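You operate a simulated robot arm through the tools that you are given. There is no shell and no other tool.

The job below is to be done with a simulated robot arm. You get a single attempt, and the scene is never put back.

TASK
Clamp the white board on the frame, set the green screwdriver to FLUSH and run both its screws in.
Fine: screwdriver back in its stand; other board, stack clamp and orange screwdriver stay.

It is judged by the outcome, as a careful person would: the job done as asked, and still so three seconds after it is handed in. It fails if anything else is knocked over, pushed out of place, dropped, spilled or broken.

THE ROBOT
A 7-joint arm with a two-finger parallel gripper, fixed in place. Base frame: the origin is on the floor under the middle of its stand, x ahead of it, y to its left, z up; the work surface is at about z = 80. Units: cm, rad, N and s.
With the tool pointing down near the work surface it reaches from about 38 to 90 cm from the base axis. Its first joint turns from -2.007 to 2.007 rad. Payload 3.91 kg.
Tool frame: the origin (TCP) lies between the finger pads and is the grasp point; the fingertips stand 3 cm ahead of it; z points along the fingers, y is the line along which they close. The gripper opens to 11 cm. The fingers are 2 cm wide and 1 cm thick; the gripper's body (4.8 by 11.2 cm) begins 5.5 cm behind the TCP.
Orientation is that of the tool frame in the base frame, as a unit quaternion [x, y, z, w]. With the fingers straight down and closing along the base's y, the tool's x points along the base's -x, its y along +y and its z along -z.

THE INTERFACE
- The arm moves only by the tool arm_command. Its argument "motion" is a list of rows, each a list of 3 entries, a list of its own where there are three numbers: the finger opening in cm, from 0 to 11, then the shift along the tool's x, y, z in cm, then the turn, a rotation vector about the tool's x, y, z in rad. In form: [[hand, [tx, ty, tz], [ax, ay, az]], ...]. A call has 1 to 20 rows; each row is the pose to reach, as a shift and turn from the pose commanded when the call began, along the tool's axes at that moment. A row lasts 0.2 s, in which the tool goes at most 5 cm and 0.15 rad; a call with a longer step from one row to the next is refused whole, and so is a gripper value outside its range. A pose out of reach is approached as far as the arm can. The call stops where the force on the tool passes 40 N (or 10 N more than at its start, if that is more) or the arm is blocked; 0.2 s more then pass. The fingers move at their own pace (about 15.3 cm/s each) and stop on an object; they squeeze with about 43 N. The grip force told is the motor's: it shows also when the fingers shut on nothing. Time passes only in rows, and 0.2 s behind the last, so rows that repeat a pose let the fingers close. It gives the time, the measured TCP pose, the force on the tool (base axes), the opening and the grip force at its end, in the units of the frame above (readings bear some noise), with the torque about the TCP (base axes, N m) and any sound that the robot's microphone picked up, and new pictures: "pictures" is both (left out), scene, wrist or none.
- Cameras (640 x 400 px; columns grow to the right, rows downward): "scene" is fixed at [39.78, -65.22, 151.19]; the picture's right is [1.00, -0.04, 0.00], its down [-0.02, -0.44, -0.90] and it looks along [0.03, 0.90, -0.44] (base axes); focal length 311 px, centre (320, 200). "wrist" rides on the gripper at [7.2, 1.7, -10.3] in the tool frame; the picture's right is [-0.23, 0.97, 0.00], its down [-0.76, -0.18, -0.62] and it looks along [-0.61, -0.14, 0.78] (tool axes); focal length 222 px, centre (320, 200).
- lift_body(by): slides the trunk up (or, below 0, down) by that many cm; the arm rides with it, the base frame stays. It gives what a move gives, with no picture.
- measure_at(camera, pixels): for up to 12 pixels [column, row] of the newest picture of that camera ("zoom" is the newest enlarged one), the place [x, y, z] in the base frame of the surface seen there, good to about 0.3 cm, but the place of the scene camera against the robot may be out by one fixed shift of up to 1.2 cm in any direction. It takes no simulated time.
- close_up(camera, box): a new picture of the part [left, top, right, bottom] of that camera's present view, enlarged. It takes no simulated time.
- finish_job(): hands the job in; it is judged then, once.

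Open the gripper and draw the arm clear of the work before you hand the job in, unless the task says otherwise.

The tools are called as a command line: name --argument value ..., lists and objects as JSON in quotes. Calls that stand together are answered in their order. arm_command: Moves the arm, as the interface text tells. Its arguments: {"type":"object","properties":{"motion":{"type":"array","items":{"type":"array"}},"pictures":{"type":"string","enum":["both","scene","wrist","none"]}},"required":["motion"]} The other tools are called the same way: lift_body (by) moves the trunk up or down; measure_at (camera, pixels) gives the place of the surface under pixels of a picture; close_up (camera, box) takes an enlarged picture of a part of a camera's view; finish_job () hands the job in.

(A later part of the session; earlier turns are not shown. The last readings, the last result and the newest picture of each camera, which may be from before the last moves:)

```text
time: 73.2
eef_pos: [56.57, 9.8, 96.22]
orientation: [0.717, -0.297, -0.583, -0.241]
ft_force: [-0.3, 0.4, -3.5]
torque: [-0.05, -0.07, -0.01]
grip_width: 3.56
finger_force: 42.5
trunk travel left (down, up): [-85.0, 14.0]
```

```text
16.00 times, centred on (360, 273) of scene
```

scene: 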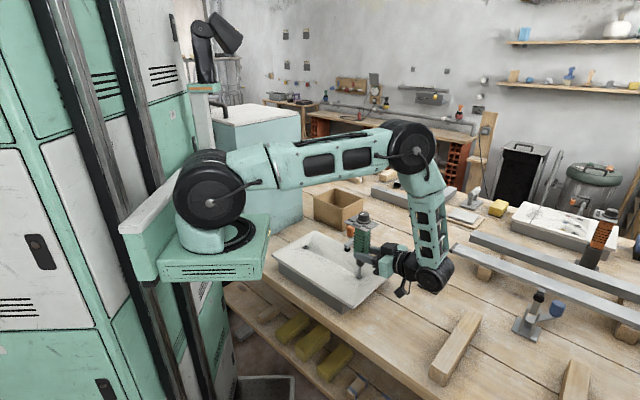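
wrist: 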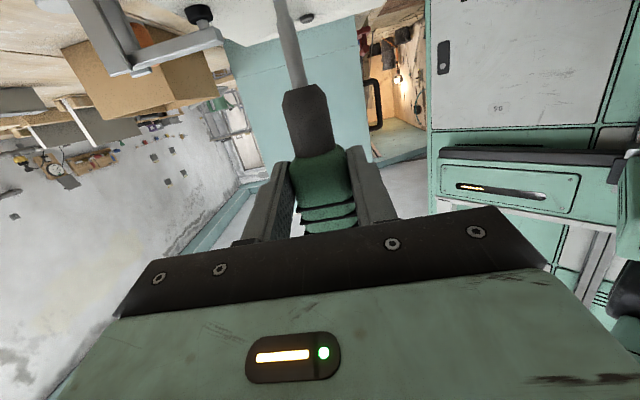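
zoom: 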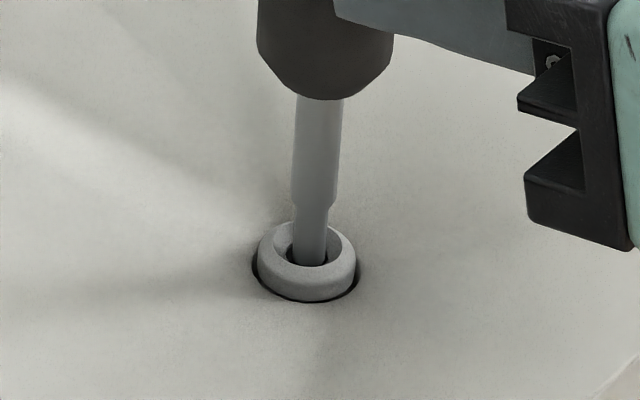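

The tip is inside the socket with no side force. I keep lowering gently until it seats.

arm_command --motion '[[2.8, [0.15, 0, 0.03], [0, 0, 0]], [2.8, [0.3, 0, 0.06], [0, 0, 0]], [2.8, [0.45, 0, 0.1], [0, 0, 0]], [2.8, [0.6, 0, 0.13], [0, 0, 0]], [2.8, [0.6, 0, 0.13], [0, 0, 0]]]' --pictures "scene"

close_up --camera "scene" --box '[350, 262, 370, 284]'

```text
time: 74.5
eef_pos: [56.65, 9.71, 95.61]
orientation: [0.717, -0.297, -0.582, -0.24]
ft_force: [-1.6, 7.3, -2.1]
torque: [0.68, 0.08, -0.11]
grip_width: 3.57
finger_force: 43.1
trunk travel left (down, up): [-85.0, 14.0]
```

scene: 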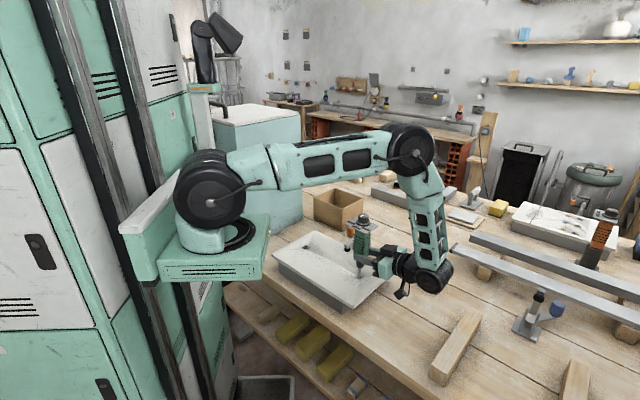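

```text
16.00 times, centred on (360, 273) of scene
```

zoom: 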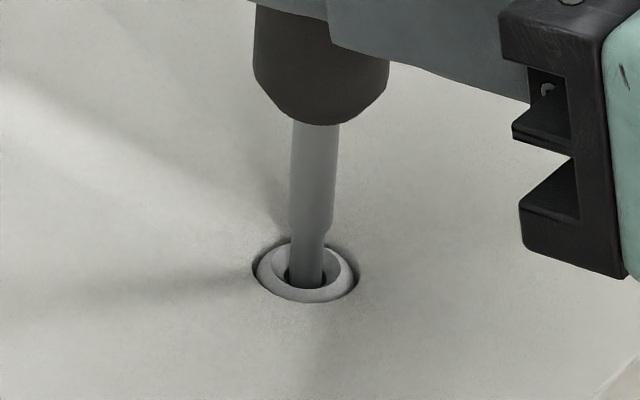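

The head sinks as the bit presses, so the screw is being run in. I look closer at how it stands now.

close_up --camera "scene" --box '[354, 268, 366, 282]'

close_up --camera "scene" --box '[340, 205, 380, 290]'

```text
16.00 times, centred on (360, 275) of scene
```

zoom: 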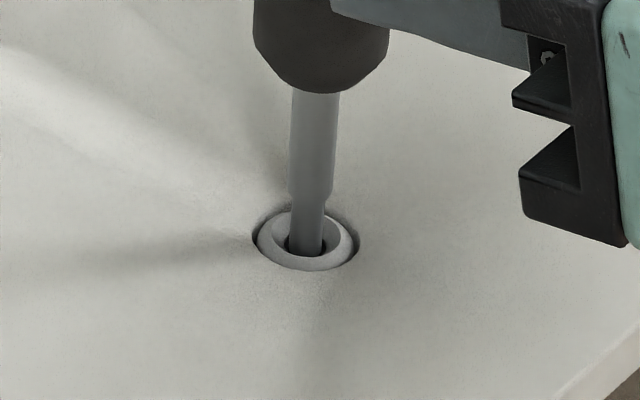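

```text
4.71 times, centred on (360, 248) of scene
```

zoom: 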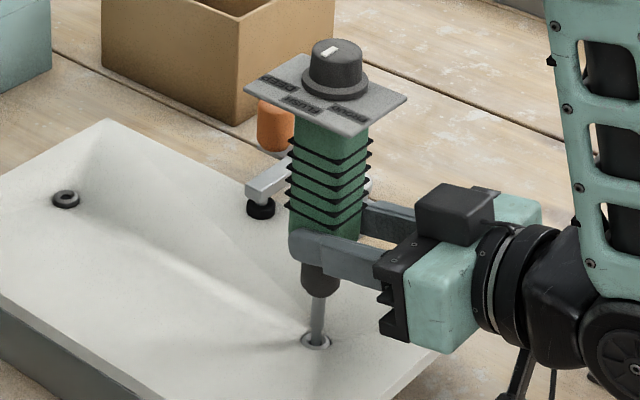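

The head looks close to flush. I press a little further (0.3 cm) to see whether it stops there at its FLUSH setting.

arm_command --motion '[[2.8, [0.08, -0.04, 0.06], [0, 0, 0]], [2.8, [0.16, -0.04, 0.07], [0, 0, 0]], [2.8, [0.24, -0.04, 0.09], [0, 0, 0]], [2.8, [0.3, -0.04, 0.1], [0, 0, 0]], [2.8, [0.3, -0.04, 0.1], [0, 0, 0]], [2.8, [0.3, -0.04, 0.1], [0, 0, 0]]]' --pictures "scene"

close_up --camera "scene" --box '[350, 262, 370, 284]'

```text
time: 75.8
eef_pos: [56.46, 9.74, 95.54]
orientation: [0.717, -0.297, -0.583, -0.242]
ft_force: [2.9, -3.4, 29.0]
torque: [0.11, 0.16, 0.01]
grip_width: 3.55
finger_force: 43.0
trunk travel left (down, up): [-85.0, 14.0]
```

scene: 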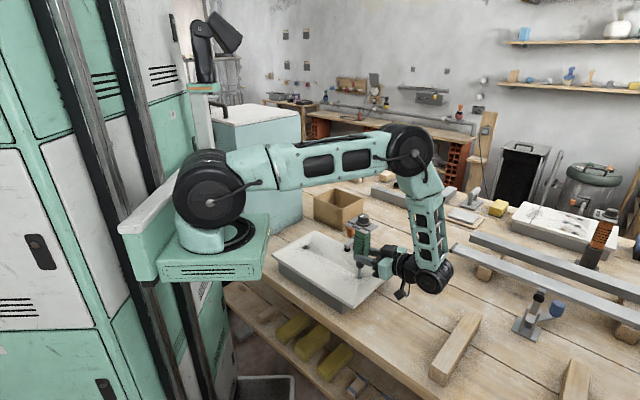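

```text
16.00 times, centred on (360, 273) of scene
```

zoom: 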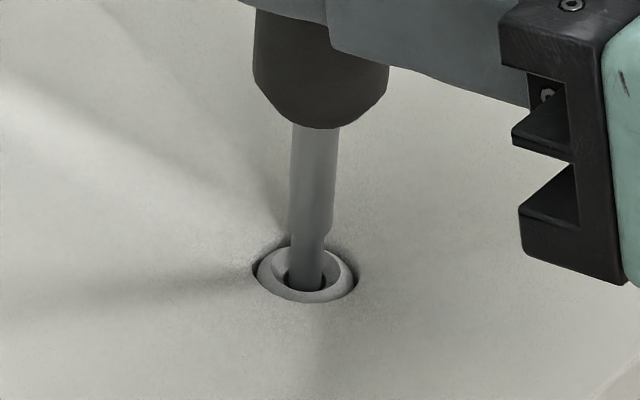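

The push is now resisted (29 N) with the head level with the board, so the driver stopped at FLUSH. I lift the bit out and inspect the screw.

arm_command --motion '[[2.8, [-0.4, 0, -0.1], [0, 0, 0]], [2.8, [-1.2, 0, -0.25], [0, 0, 0]], [2.8, [-2.5, 0, -0.53], [0, 0, 0]], [2.8, [-4.5, 0, -0.96], [0, 0, 0]], [2.8, [-6.0, 0, -1.27], [0, 0, 0]], [2.8, [-6.0, 0, -1.27], [0, 0, 0]]]' --pictures "both"

close_up --camera "scene" --box '[350, 262, 370, 284]'

measure_at --camera "zoom" --pixels '[[270, 270], [345, 270], [305, 295], [306, 248], [230, 270], [380, 270], [306, 320], [306, 220], [280, 285], [330, 285]]'

```text
time: 77.2
eef_pos: [56.67, 9.78, 101.4]
orientation: [0.717, -0.297, -0.583, -0.24]
ft_force: [0.8, 0.9, -3.1]
torque: [-0.04, -0.06, 0.06]
grip_width: 3.58
finger_force: 43.1
trunk travel left (down, up): [-85.0, 14.0]
```

scene: 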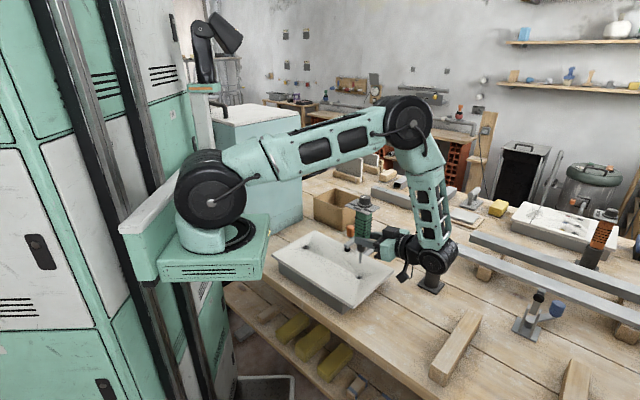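
wrist: 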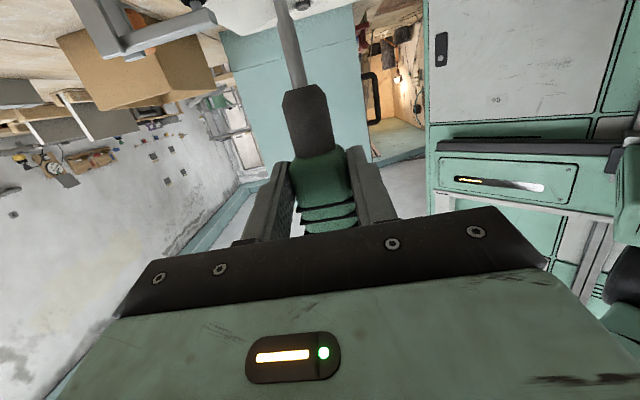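

```text
16.00 times, centred on (360, 273) of scene
```

zoom: 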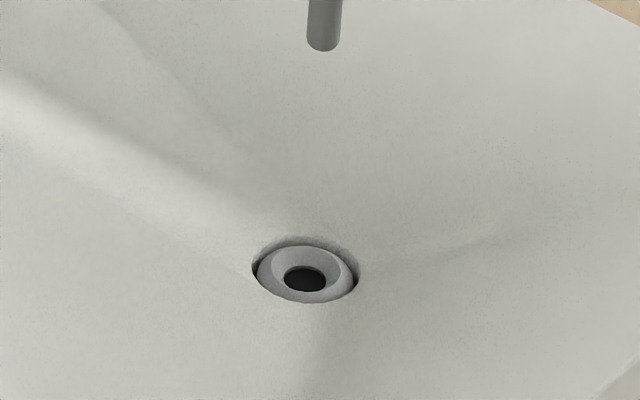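

```text
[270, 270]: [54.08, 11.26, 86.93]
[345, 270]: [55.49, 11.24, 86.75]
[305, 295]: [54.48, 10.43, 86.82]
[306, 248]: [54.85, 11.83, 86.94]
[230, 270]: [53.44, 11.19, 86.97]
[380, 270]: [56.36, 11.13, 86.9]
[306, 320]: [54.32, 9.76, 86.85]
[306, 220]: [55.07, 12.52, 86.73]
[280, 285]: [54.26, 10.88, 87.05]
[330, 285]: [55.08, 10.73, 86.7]
```

The head now measures level with the board (86.8–86.9 both). I measure the second screw's ring in the scene view, so I can move by the difference between the two screws.

close_up --camera "scene" --box '[296, 238, 316, 258]'

measure_at --camera "zoom" --pixels '[[328, 185], [330, 192], [315, 195], [350, 195], [320, 170], [360, 175], [330, 165], [335, 160], [320, 190], [345, 190]]'

```text
16.00 times, centred on (306, 248) of scene
```

zoom: 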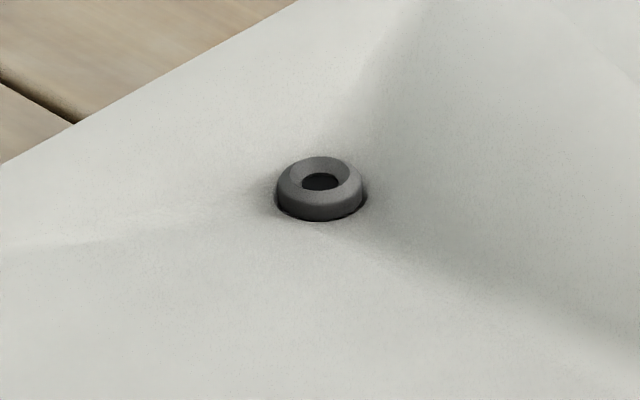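

```text
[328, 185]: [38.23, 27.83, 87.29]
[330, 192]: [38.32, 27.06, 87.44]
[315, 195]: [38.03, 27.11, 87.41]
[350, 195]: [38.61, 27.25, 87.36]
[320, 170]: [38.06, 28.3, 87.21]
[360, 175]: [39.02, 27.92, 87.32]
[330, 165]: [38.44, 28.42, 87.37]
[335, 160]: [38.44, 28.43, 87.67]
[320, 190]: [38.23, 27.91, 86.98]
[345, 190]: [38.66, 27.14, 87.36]
```

Screw-to-screw offset is about (-16.65,+16.4), so the TCP goes to about (39.95,26.2). I carry the driver there at the same height (tip at about z 91).

arm_command --motion '[[2.8, [-0.56, 0.03, 2.87], [0, 0, 0]], [2.8, [-1.12, 0.05, 5.75], [0, 0, 0]], [2.8, [-1.68, 0.08, 8.62], [0, 0, 0]], [2.8, [-2.24, 0.1, 11.5], [0, 0, 0]], [2.8, [-2.8, 0.13, 14.4], [0, 0, 0]], [2.8, [-3.36, 0.16, 17.2], [0, 0, 0]], [2.8, [-3.92, 0.18, 20.1], [0, 0, 0]], [2.8, [-4.48, 0.21, 22.98], [0, 0, 0]], [2.8, [-4.48, 0.21, 22.98], [0, 0, 0]]]' --pictures "both"

close_up --camera "scene" --box '[288, 228, 328, 258]'

```text
time: 79.2
eef_pos: [39.93, 26.15, 101.22]
orientation: [0.717, -0.298, -0.582, -0.241]
ft_force: [-0.3, 0.0, -2.5]
torque: [-0.07, -0.06, -0.02]
grip_width: 3.57
finger_force: 42.9
trunk travel left (down, up): [-85.0, 14.0]
```

scene: 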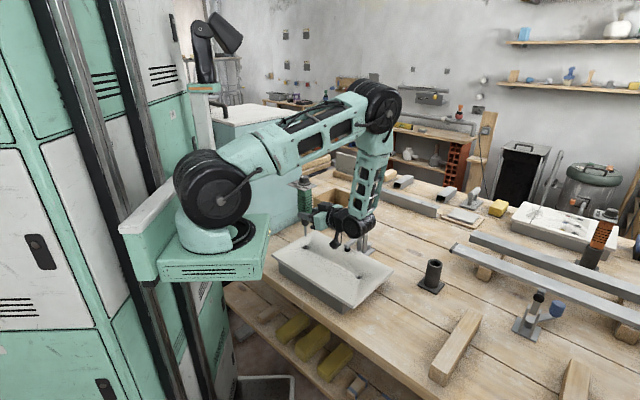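
wrist: 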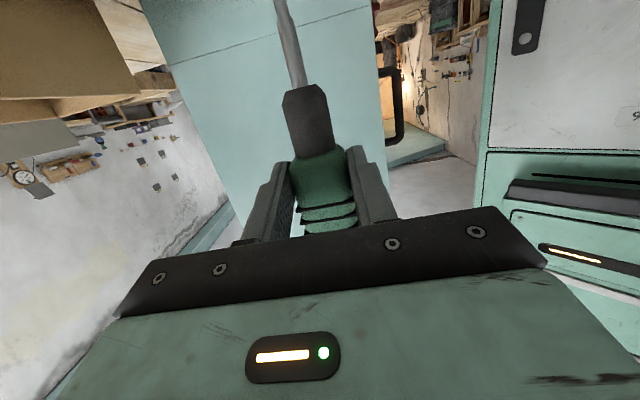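

```text
13.33 times, centred on (308, 243) of scene
```

zoom: 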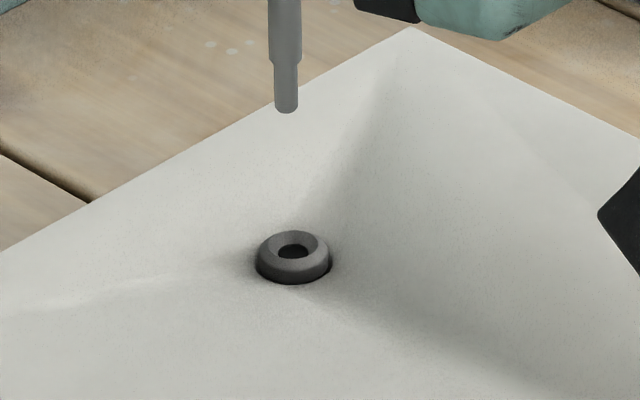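

The tip (287,108 in zoom) hangs right above the second screw (293,251); projecting down it should land within 0.1 cm. I lower 3.6 cm to just above the head and check.

arm_command --motion '[[2.8, [1.2, -0.03, 0.24], [0, 0, 0]], [2.8, [2.4, -0.035, 0.48], [0, 0, 0]], [2.8, [3.53, -0.035, 0.71], [0, 0, 0]], [2.8, [3.53, -0.035, 0.71], [0, 0, 0]]]' --pictures "scene"

close_up --camera "scene" --box '[296, 236, 316, 258]'

```text
time: 80.2
eef_pos: [39.98, 26.25, 97.52]
orientation: [0.718, -0.296, -0.583, -0.24]
ft_force: [-1.2, 0.7, -2.8]
torque: [0.0, -0.01, -0.02]
grip_width: 3.56
finger_force: 43.1
trunk travel left (down, up): [-85.0, 14.0]
```

scene: 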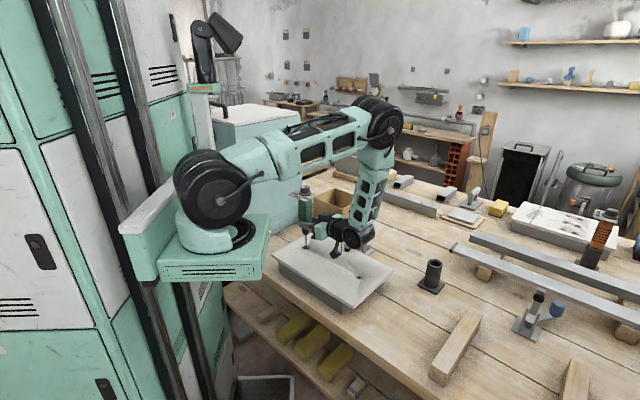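

```text
16.00 times, centred on (306, 247) of scene
```

zoom: 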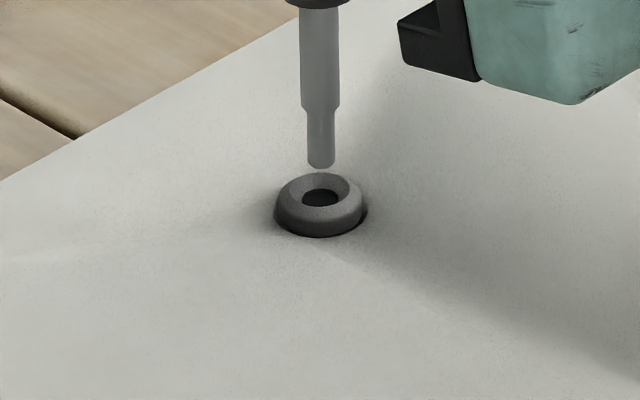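

The tip (321,164) is aligned with the socket (320,196), gap about 0.9 cm. I lower 1.1 cm into the socket.

arm_command --motion '[[2.8, [0.25, 0, 0.05], [0, 0, 0]], [2.8, [0.5, 0, 0.1], [0, 0, 0]], [2.8, [0.75, 0, 0.16], [0, 0, 0]], [2.8, [0.95, 0, 0.2], [0, 0, 0]], [2.8, [1.1, 0, 0.23], [0, 0, 0]], [2.8, [1.1, 0, 0.23], [0, 0, 0]]]' --pictures "scene"

close_up --camera "scene" --box '[296, 236, 316, 258]'

```text
time: 81.7
eef_pos: [39.81, 26.2, 96.35]
orientation: [0.718, -0.296, -0.583, -0.24]
ft_force: [0.1, -0.1, 3.2]
torque: [0.05, 0.03, 0.03]
grip_width: 3.58
finger_force: 42.5
trunk travel left (down, up): [-85.0, 14.0]
```

scene: 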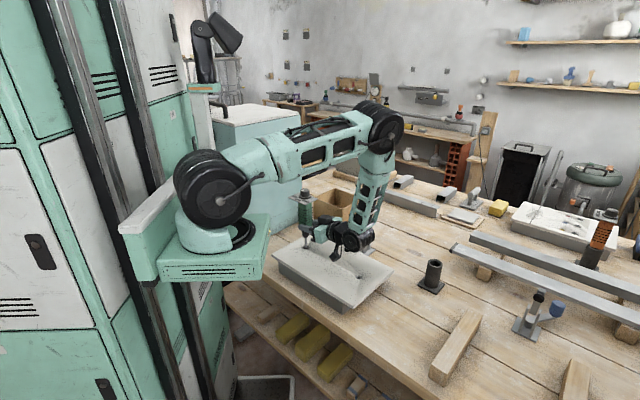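

```text
16.00 times, centred on (306, 247) of scene
```

zoom: 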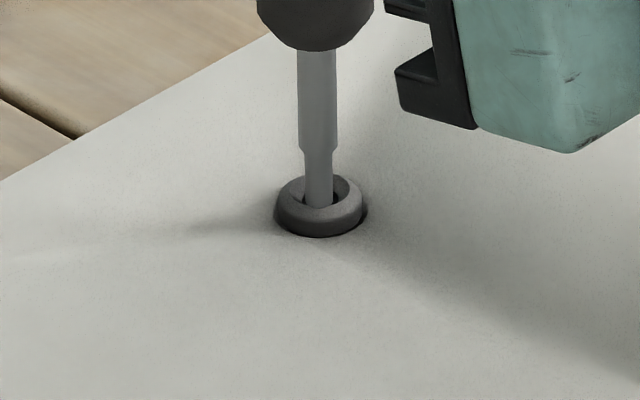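

The bit is in the second socket, no side load. I keep pressing down slowly to run it in.

arm_command --motion '[[2.8, [0.15, 0, 0.03], [0, 0, 0]], [2.8, [0.3, 0, 0.06], [0, 0, 0]], [2.8, [0.45, 0, 0.1], [0, 0, 0]], [2.8, [0.6, 0, 0.13], [0, 0, 0]], [2.8, [0.75, 0, 0.16], [0, 0, 0]], [2.8, [0.85, 0, 0.18], [0, 0, 0]], [2.8, [0.95, 0, 0.2], [0, 0, 0]], [2.8, [0.95, 0, 0.2], [0, 0, 0]], [2.8, [0.95, 0, 0.2], [0, 0, 0]]]' --pictures "scene"

close_up --camera "scene" --box '[296, 236, 316, 258]'

```text
time: 83.7
eef_pos: [39.88, 26.23, 95.71]
orientation: [0.716, -0.297, -0.583, -0.242]
ft_force: [-1.3, 9.6, 20.4]
torque: [1.24, 0.52, -0.09]
grip_width: 3.58
finger_force: 43.2
trunk travel left (down, up): [-85.0, 14.0]
```

scene: 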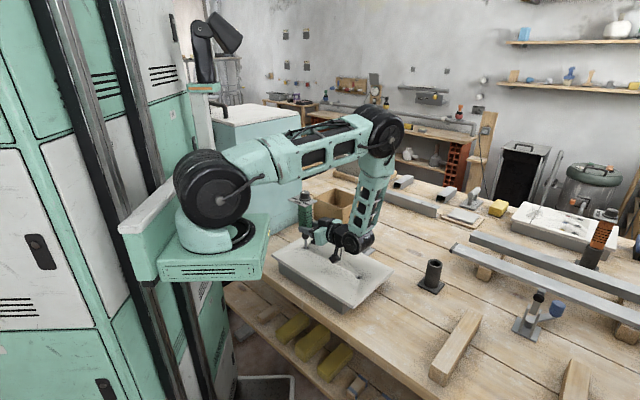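

```text
16.00 times, centred on (306, 247) of scene
```

zoom: 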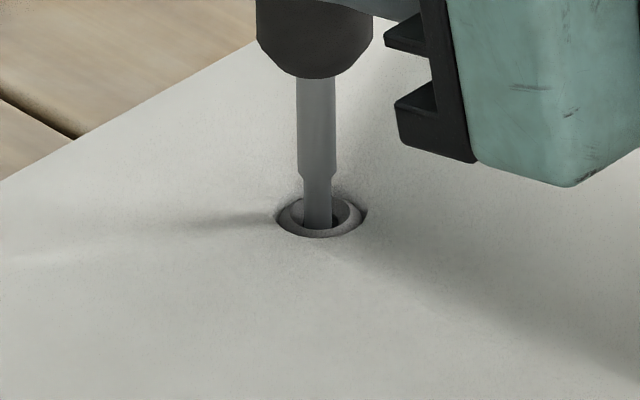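

The head is down and the push is resisted (20 N) at z 95.7. I hold with a touch more pressure for a second to make sure it has run fully to FLUSH.

arm_command --motion '[[2.8, [0.05, 0, 0.01], [0, 0, 0]], [2.8, [0.1, 0, 0.02], [0, 0, 0]], [2.8, [0.1, 0, 0.02], [0, 0, 0]], [2.8, [0.1, 0, 0.02], [0, 0, 0]], [2.8, [0.1, 0, 0.02], [0, 0, 0]], [2.8, [0.1, 0, 0.02], [0, 0, 0]]]' --pictures "none"

close_up --camera "scene" --box '[296, 236, 316, 258]'

```text
time: 85.0
eef_pos: [39.97, 26.28, 95.44]
orientation: [0.716, -0.297, -0.583, -0.242]
ft_force: [7.2, 8.1, 28.7]
torque: [1.22, -0.16, -0.24]
grip_width: 3.59
finger_force: 43.2
trunk travel left (down, up): [-85.0, 14.0]
```

```text
16.00 times, centred on (306, 247) of scene
```

zoom: 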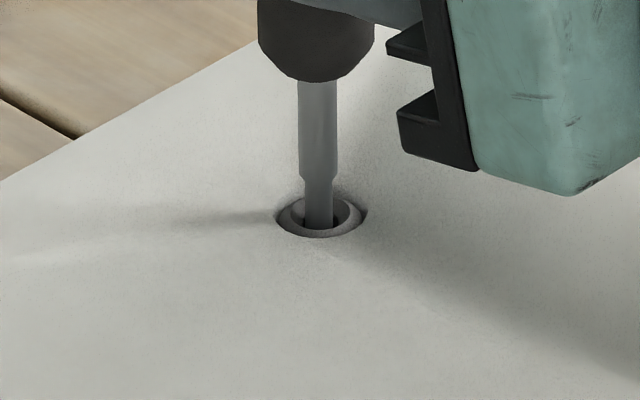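

It stays put at 29 N with the head level. I lift the bit out and measure the second screw against the board.

arm_command --motion '[[2.8, [-0.4, 0, -0.1], [0, 0, 0]], [2.8, [-1.2, 0, -0.25], [0, 0, 0]], [2.8, [-2.5, 0, -0.53], [0, 0, 0]], [2.8, [-4.5, 0, -0.96], [0, 0, 0]], [2.8, [-6.5, 0, -1.38], [0, 0, 0]], [2.8, [-6.5, 0, -1.38], [0, 0, 0]]]' --pictures "both"

close_up --camera "scene" --box '[296, 236, 316, 258]'

measure_at --camera "zoom" --pixels '[[285, 215], [355, 215], [320, 235], [320, 197], [250, 215], [395, 215], [320, 260], [320, 175], [300, 228], [340, 228]]'

close_up --camera "scene" --box '[350, 262, 370, 284]'

```text
time: 86.5
eef_pos: [39.92, 26.09, 102.04]
orientation: [0.717, -0.297, -0.583, -0.24]
ft_force: [0.0, 0.3, -3.2]
torque: [-0.04, -0.04, -0.02]
grip_width: 3.55
finger_force: 42.9
trunk travel left (down, up): [-85.0, 14.0]
```

scene: 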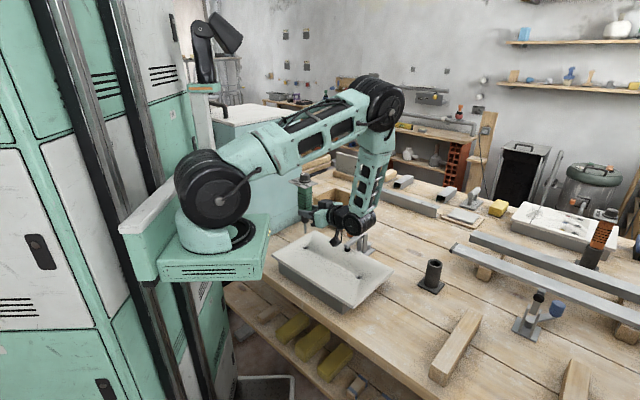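
wrist: 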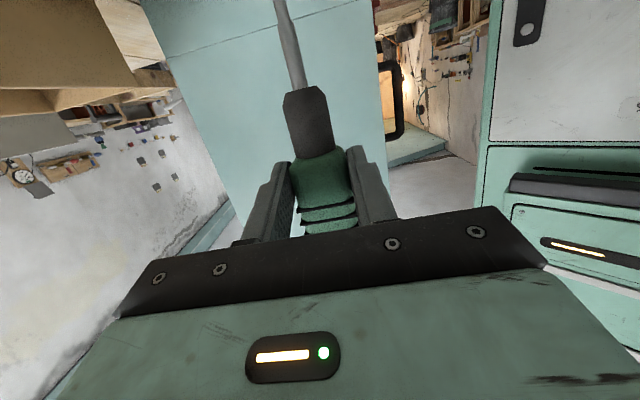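

```text
16.00 times, centred on (306, 247) of scene
```

zoom: 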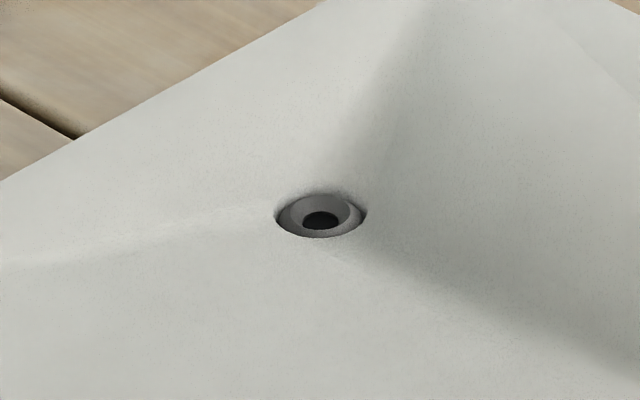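

```text
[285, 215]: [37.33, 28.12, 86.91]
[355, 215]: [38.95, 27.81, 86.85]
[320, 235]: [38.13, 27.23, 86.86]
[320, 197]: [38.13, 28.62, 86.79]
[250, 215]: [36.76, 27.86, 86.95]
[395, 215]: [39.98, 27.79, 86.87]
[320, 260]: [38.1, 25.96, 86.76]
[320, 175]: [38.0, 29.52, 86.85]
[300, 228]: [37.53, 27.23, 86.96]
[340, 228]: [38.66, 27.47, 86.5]
```

```text
16.00 times, centred on (360, 273) of scene
```

zoom: 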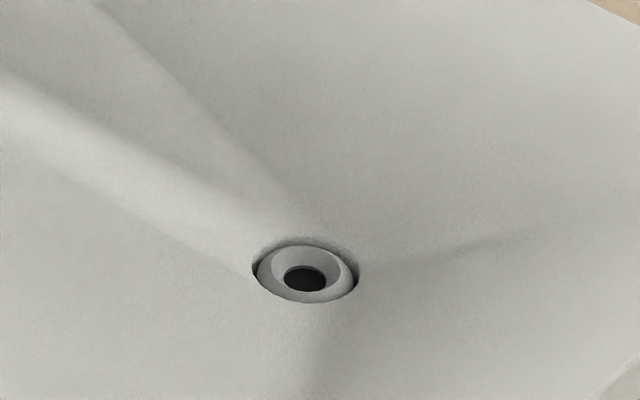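

Both heads now read level with the board (86.8–86.95 against 86.8–86.95). Next, back to the stand: I check its present position in the scene view before returning the driver.

close_up --camera "scene" --box '[414, 252, 452, 298]'

measure_at --camera "zoom" --pixels '[[250, 105], [383, 95], [310, 140], [320, 65], [255, 92], [375, 108], [330, 70], [300, 135], [280, 75], [360, 70]]'

```text
8.70 times, centred on (433, 275) of scene
```

zoom: 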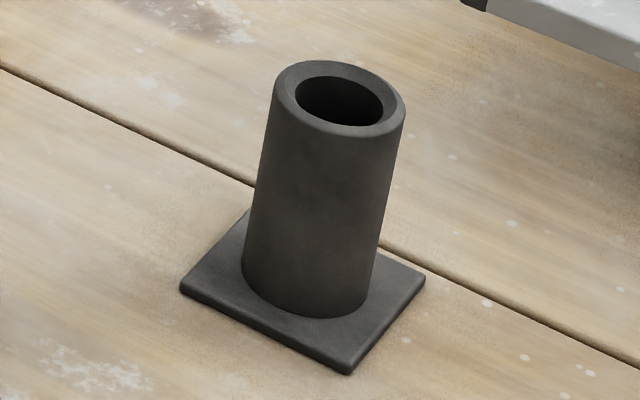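

```text
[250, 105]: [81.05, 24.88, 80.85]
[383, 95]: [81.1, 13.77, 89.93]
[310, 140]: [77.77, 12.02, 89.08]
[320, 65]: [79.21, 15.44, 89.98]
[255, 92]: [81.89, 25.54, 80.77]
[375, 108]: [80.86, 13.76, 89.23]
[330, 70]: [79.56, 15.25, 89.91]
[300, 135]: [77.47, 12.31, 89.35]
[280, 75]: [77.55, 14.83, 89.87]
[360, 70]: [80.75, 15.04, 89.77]
```

The stand is where it was (within about 0.15 cm), rim centre about (79.4,14.2). I raise the driver and go back along the same line to (64,2.1,107.3).

arm_command --motion '[[2.8, [-2.6, 0, -0.55], [0, 0, 0]], [2.8, [-5.18, 0, -1.1], [0, 0, 0]], [2.8, [-4.3, 0, -5.25], [0, 0, 0]], [2.8, [-3.42, 0, -9.4], [0, 0, 0]], [2.8, [-2.54, 0, -13.55], [0, 0, 0]], [2.8, [-1.66, 0, -17.7], [0, 0, 0]], [2.8, [-0.78, 0, -21.85], [0, 0, 0]], [2.8, [0.1, 0, -26.0], [0, 0, 0]], [2.8, [0.98, 0, -30.15], [0, 0, 0]], [2.8, [1.87, 0, -34.3], [0, 0, 0]], [2.8, [1.87, 0, -34.3], [0, 0, 0]]]' --pictures "none"

arm_command --motion '[[2.8, [0, 0, 0], [0.128, 0, 0.027]], [2.8, [0, 0, 0], [0.256, 0, 0.0545]], [2.8, [0, 0, 0], [0.384, 0, 0.082]], [2.8, [0, 0, 0], [0.512, 0, 0.109]], [2.8, [0, 0, 0], [0.64, 0, 0.136]], [2.8, [0, 0, 0], [0.768, 0, 0.1635]], [2.8, [0, 0, 0], [0.896, 0, 0.191]], [2.8, [0, 0, 0], [1.024, 0, 0.218]], [2.8, [0, 0, 0], [1.152, 0, 0.245]], [2.8, [0, 0, 0], [1.28, 0, 0.2725]], [2.8, [0, 0, 0], [1.408, 0, 0.3]], [2.8, [0, 0, 0], [1.536, 0, 0.327]], [2.8, [0, 0, 0], [1.536, 0, 0.327]]]' --pictures "both"

```text
time: 88.8
eef_pos: [64.08, 2.12, 107.14]
orientation: [0.718, -0.296, -0.583, -0.239]
ft_force: [0.3, 0.6, -3.8]
torque: [-0.06, -0.07, 0.01]
grip_width: 3.59
finger_force: 43.3
trunk travel left (down, up): [-85.0, 14.0]
```

```text
time: 91.7
eef_pos: [63.92, 2.31, 107.24]
orientation: [-0.298, 0.718, 0.242, 0.58]
ft_force: [0.6, -0.2, -2.8]
torque: [-0.07, 0.06, -0.03]
grip_width: 3.57
finger_force: 43.0
trunk travel left (down, up): [-85.0, 14.0]
```

scene: 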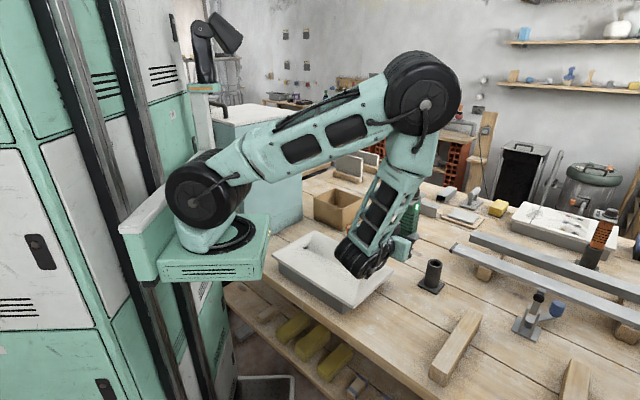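
wrist: 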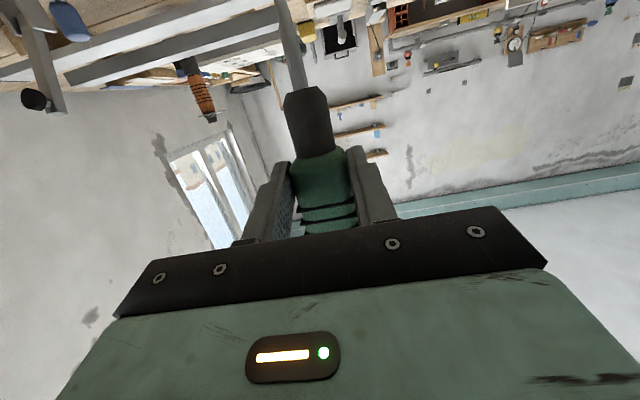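

Facing the stand again. I move over it with the bit tip at about z 93.5, retracing the path out.

arm_command --motion '[[2.8, [-0.6, -0.45, 2.84], [0, 0, 0]], [2.8, [-1.21, -0.9, 5.69], [0, 0, 0]], [2.8, [-1.81, -1.35, 8.53], [0, 0, 0]], [2.8, [-2.42, -1.8, 11.37], [0, 0, 0]], [2.8, [-3.0, -2.25, 14.2], [0, 0, 0]], [2.8, [-3.63, -2.71, 17.06], [0, 0, 0]], [2.8, [-1.8, -2.71, 17.45], [0, 0, 0]], [2.8, [0.04, -2.71, 17.84], [0, 0, 0]], [2.8, [0.04, -2.71, 17.84], [0, 0, 0]]]' --pictures "both"

close_up --camera "scene" --box '[414, 240, 454, 285]'

```text
time: 93.7
eef_pos: [78.14, 12.51, 103.53]
orientation: [-0.296, 0.719, 0.24, 0.58]
ft_force: [-1.2, 0.1, -2.9]
torque: [-0.07, 0.03, -0.02]
grip_width: 3.56
finger_force: 43.4
trunk travel left (down, up): [-85.0, 14.0]
```

scene: 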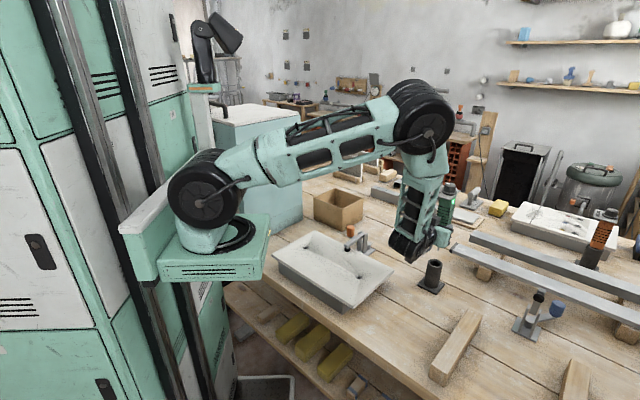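
wrist: 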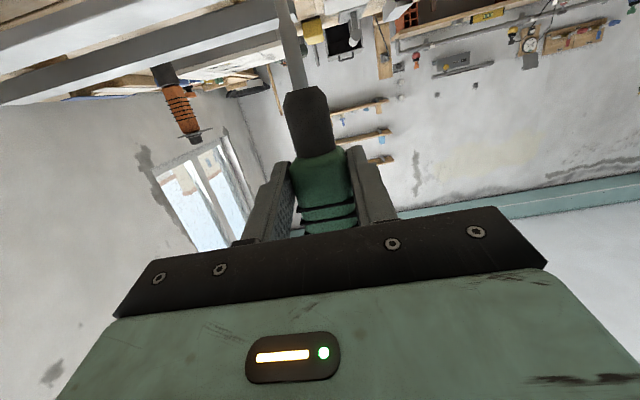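

```text
8.89 times, centred on (434, 262) of scene
```

zoom: 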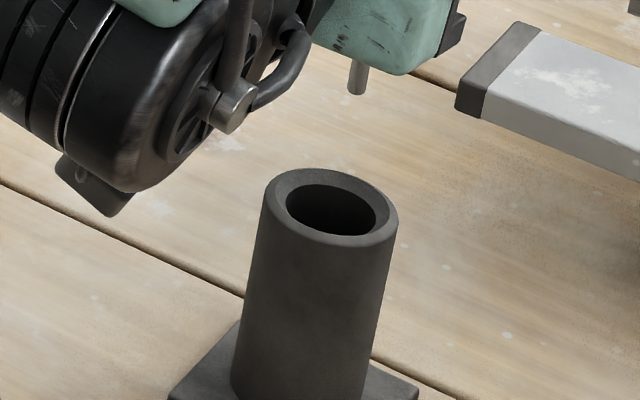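

The bit tip (zoom (356,90)) projects down to within about 0.15 cm of the bore centre (331,208). I lower 3.7 cm to just above the rim and check again.

arm_command --motion '[[2.8, [1.2, -0.03, 0.22], [0, 0, 0]], [2.8, [2.4, -0.035, 0.45], [0, 0, 0]], [2.8, [3.64, -0.035, 0.67], [0, 0, 0]], [2.8, [3.64, -0.035, 0.67], [0, 0, 0]]]' --pictures "scene"

close_up --camera "scene" --box '[414, 240, 454, 285]'

```text
time: 94.7
eef_pos: [78.08, 12.41, 99.73]
orientation: [-0.298, 0.718, 0.243, 0.58]
ft_force: [-0.5, 0.0, -3.6]
torque: [-0.06, 0.04, 0.0]
grip_width: 3.57
finger_force: 43.3
trunk travel left (down, up): [-85.0, 14.0]
```

scene: 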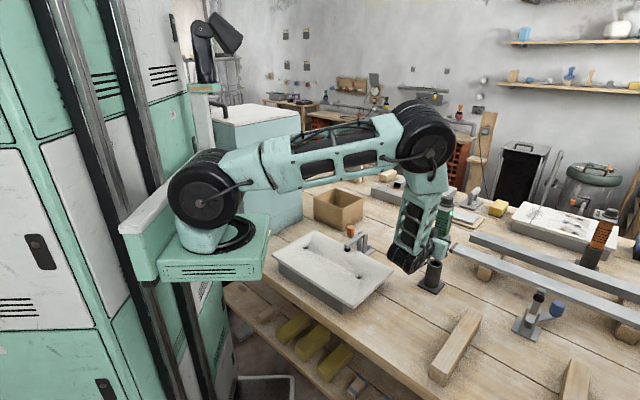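

```text
8.89 times, centred on (434, 262) of scene
```

zoom: 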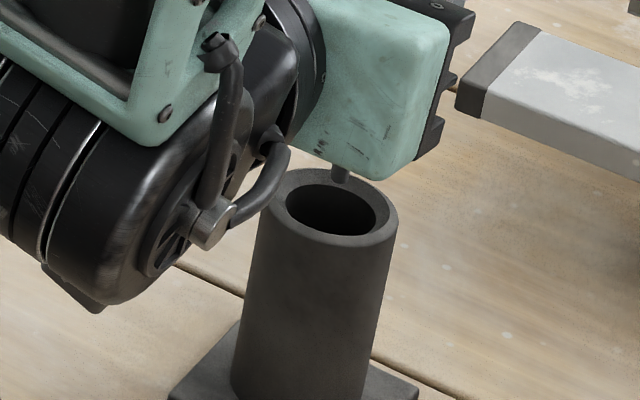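

The tip is about to enter the bore, slightly right of centre. I nudge it (-0.15,-0.1) and lower 5.7 cm so the bit is in and the chuck is just above the rim.

arm_command --motion '[[2.8, [0.0, 0.035, -0.17], [0, 0, 0]], [2.8, [1.4, 0.035, 0.12], [0, 0, 0]], [2.8, [2.8, 0.035, 0.42], [0, 0, 0]], [2.8, [4.2, 0.035, 0.72], [0, 0, 0]], [2.8, [5.61, 0.035, 1.01], [0, 0, 0]], [2.8, [5.61, 0.035, 1.01], [0, 0, 0]]]' --pictures "both"

close_up --camera "scene" --box '[414, 230, 454, 285]'

close_up --camera "wrist" --box '[230, 60, 430, 240]'

```text
time: 96.0
eef_pos: [78.07, 12.41, 93.97]
orientation: [-0.297, 0.718, 0.242, 0.581]
ft_force: [-0.2, -0.3, -2.3]
torque: [-0.04, 0.1, 0.0]
grip_width: 3.57
finger_force: 43.4
trunk travel left (down, up): [-85.0, 14.0]
```

scene: 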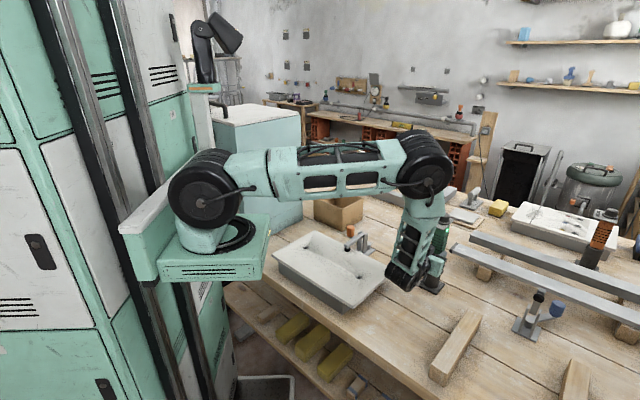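
wrist: 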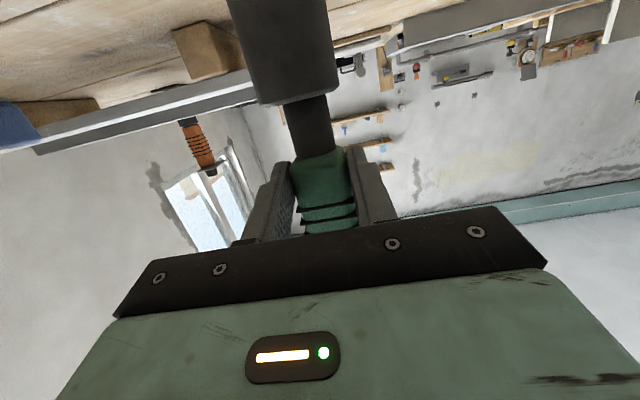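

```text
7.27 times, centred on (434, 258) of scene
```

zoom: 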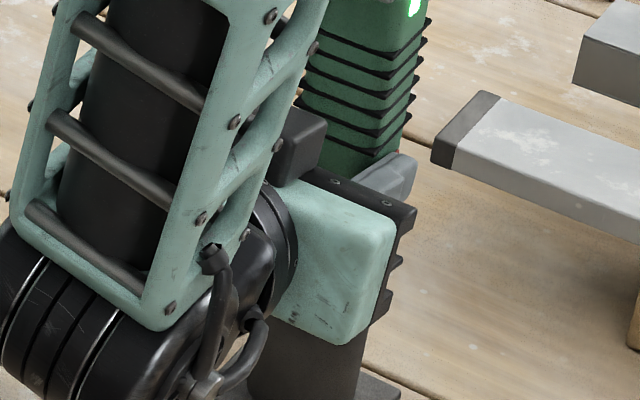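

```text
2.22 times, centred on (330, 150) of wrist
```

zoom: 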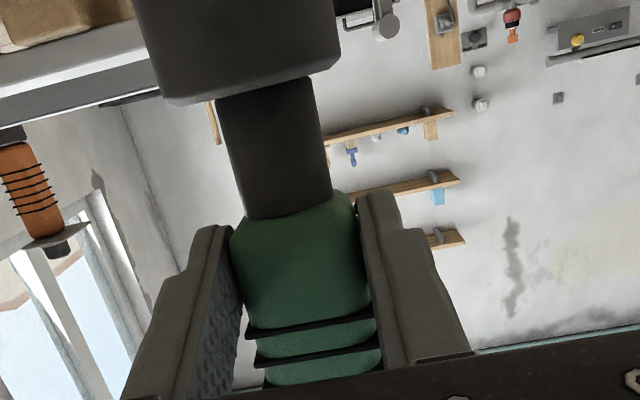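

The bit is in, the chuck is entering the tube centred, and the driver's green lamp is lit. I lower the remaining 3 cm gently to seat it.

arm_command --motion '[[2.8, [0.6, 0, 0.13], [0, 0, 0]], [2.8, [1.2, 0, 0.25], [0, 0, 0]], [2.8, [1.8, 0, 0.38], [0, 0, 0]], [2.8, [2.3, 0, 0.49], [0, 0, 0]], [2.8, [2.65, 0, 0.56], [0, 0, 0]], [2.8, [2.9, 0, 0.61], [0, 0, 0]], [2.8, [2.9, 0, 0.61], [0, 0, 0]]]' --pictures "both"

close_up --camera "wrist" --box '[230, 60, 430, 240]'

```text
time: 97.7
eef_pos: [78.04, 12.4, 91.04]
orientation: [-0.297, 0.719, 0.241, 0.581]
ft_force: [-7.0, -8.5, 2.4]
torque: [-0.32, 0.38, -0.01]
grip_width: 3.57
finger_force: 43.2
trunk travel left (down, up): [-85.0, 14.0]
```

scene: 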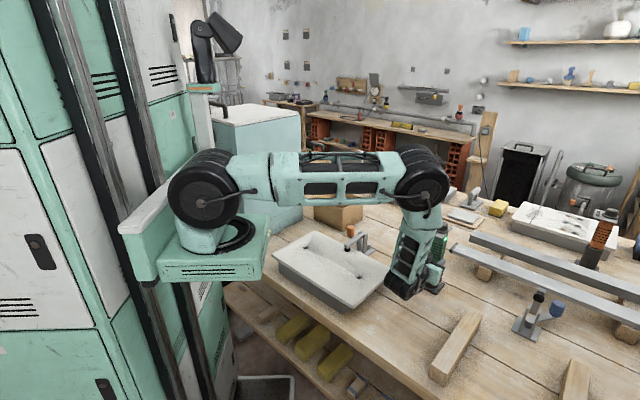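
wrist: 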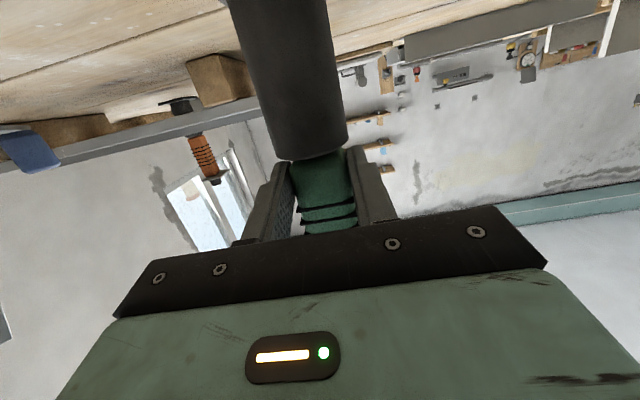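

```text
2.22 times, centred on (330, 150) of wrist
```

zoom: 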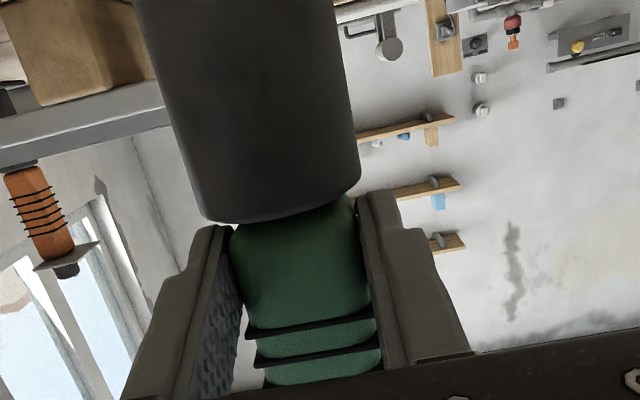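

Seated to z 91.04 with a slight push-back along -u (about 10 N). I ease back 0.1 cm along the heading and lower another 0.15.

arm_command --motion '[[2.8, [0.02, 0, -0.1], [0, 0, 0]], [2.8, [0.09, 0, -0.08], [0, 0, 0]], [2.8, [0.17, 0, -0.06], [0, 0, 0]], [2.8, [0.17, 0, -0.06], [0, 0, 0]]]' --pictures "wrist"

close_up --camera "wrist" --box '[230, 60, 430, 240]'

```text
time: 98.7
eef_pos: [77.93, 12.4, 90.88]
orientation: [-0.297, 0.718, 0.241, 0.581]
ft_force: [3.4, 1.0, 0.2]
torque: [0.09, -0.46, 0.04]
grip_width: 3.56
finger_force: 43.2
trunk travel left (down, up): [-85.0, 14.0]
```

wrist: 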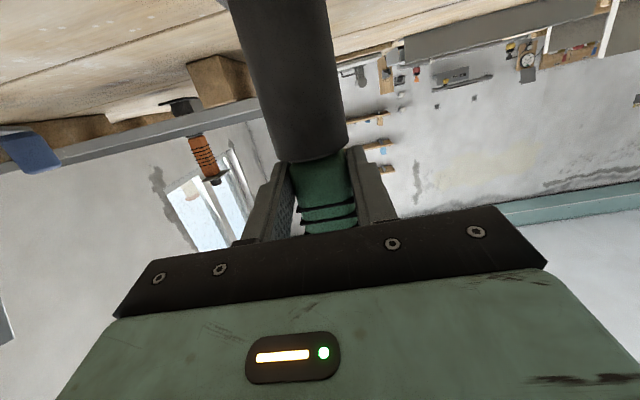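

```text
2.22 times, centred on (330, 150) of wrist
```

zoom: 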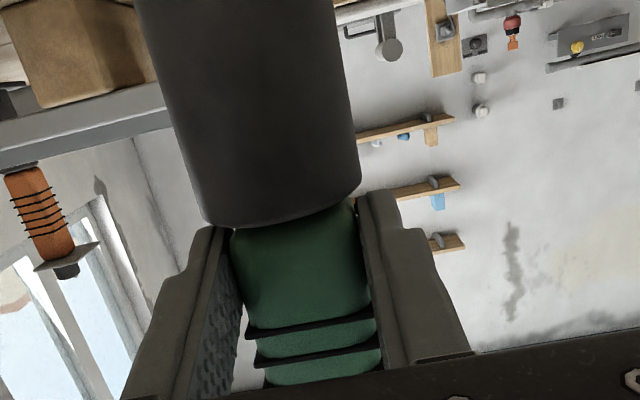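

Forces are nearly zero and the picture matches the original seating. I lower one more 0.1 cm, then open the fingers slowly.

arm_command --motion '[[2.8, [0.1, 0, 0.0], [0, 0, 0]], [2.8, [0.1, 0, 0.0], [0, 0, 0]], [3.6, [0.1, 0, 0.0], [0, 0, 0]], [3.8, [0.1, 0, 0.0], [0, 0, 0]], [4.2, [0.1, 0, 0.0], [0, 0, 0]], [5.0, [0.1, 0, 0.0], [0, 0, 0]], [6.2, [0.1, 0, 0.0], [0, 0, 0]], [6.2, [0.1, 0, 0.0], [0, 0, 0]]]' --pictures "both"

close_up --camera "wrist" --box '[230, 60, 430, 240]'

close_up --camera "scene" --box '[410, 205, 470, 300]'

```text
time: 100.5
eef_pos: [77.91, 12.19, 90.68]
orientation: [-0.297, 0.718, 0.242, 0.581]
ft_force: [0.0, -0.5, 0.4]
torque: [-0.02, 0.0, -0.02]
grip_width: 6.21
finger_force: 0.0
trunk travel left (down, up): [-85.0, 14.0]
```

scene: 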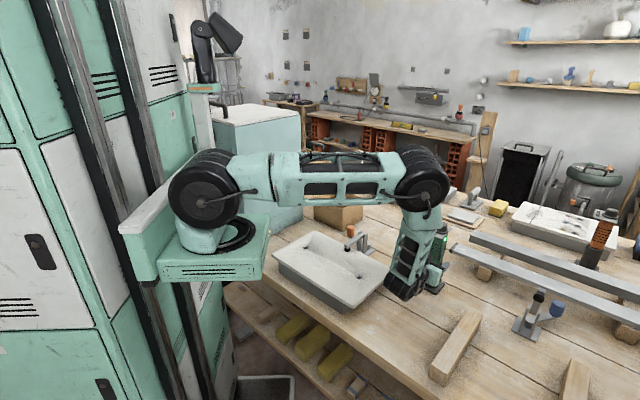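
wrist: 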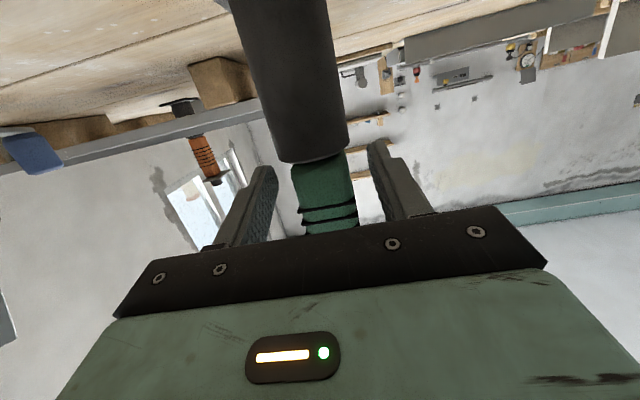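

```text
2.22 times, centred on (330, 150) of wrist
```

zoom: 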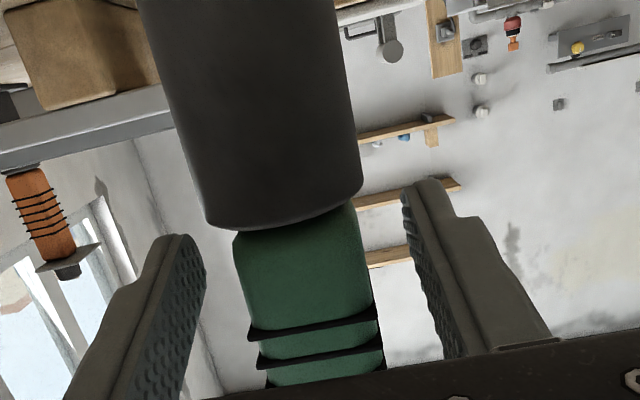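

```text
4.21 times, centred on (440, 252) of scene
```

zoom: 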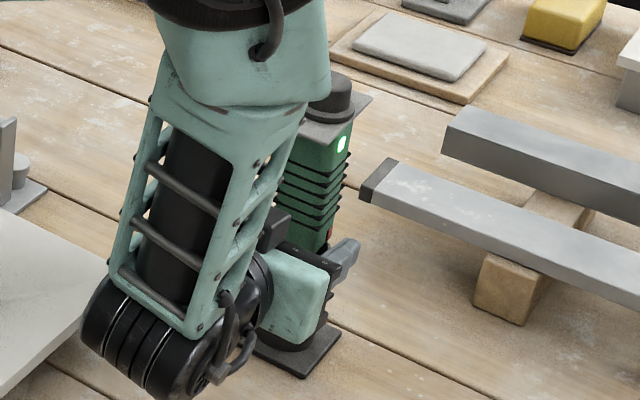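

The driver stands free in its stand, lamp lit, no contact on the fingers. I back straight out along the approach line.

arm_command --motion '[[6.2, [0.3, 0, -1.4], [0, 0, 0]], [6.2, [0.75, 0, -3.5], [0, 0, 0]], [6.2, [1.4, 0, -6.5], [0, 0, 0]], [6.2, [2.0, 0, -9.5], [0, 0, 0]], [6.2, [2.7, 0, -12.7], [0, 0, 0]], [6.2, [2.7, 0, -12.7], [0, 0, 0]]]' --pictures "both"

close_up --camera "scene" --box '[410, 205, 470, 300]'

```text
time: 101.8
eef_pos: [68.72, 2.93, 90.7]
orientation: [-0.297, 0.719, 0.241, 0.58]
ft_force: [0.5, 0.2, -0.9]
torque: [0.0, 0.02, 0.01]
grip_width: 6.2
finger_force: 0.1
trunk travel left (down, up): [-85.0, 14.0]
```

scene: 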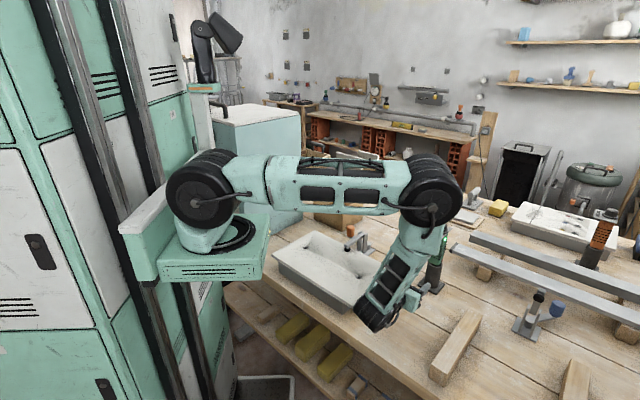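
wrist: 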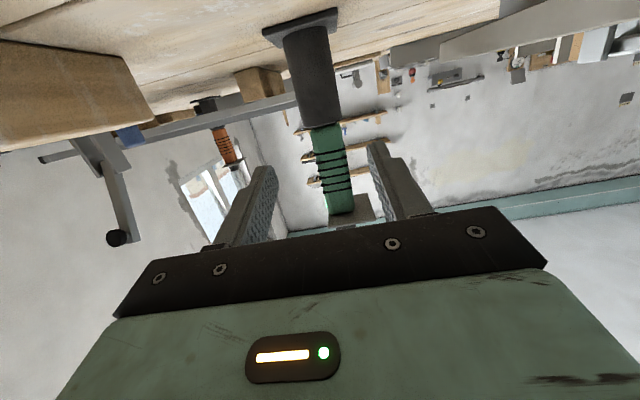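

```text
4.21 times, centred on (440, 252) of scene
```

zoom: 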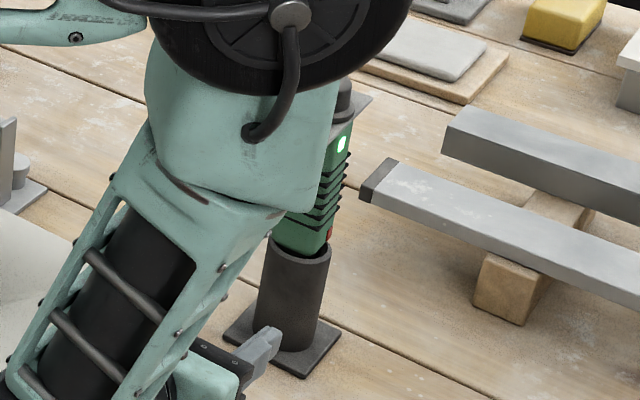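

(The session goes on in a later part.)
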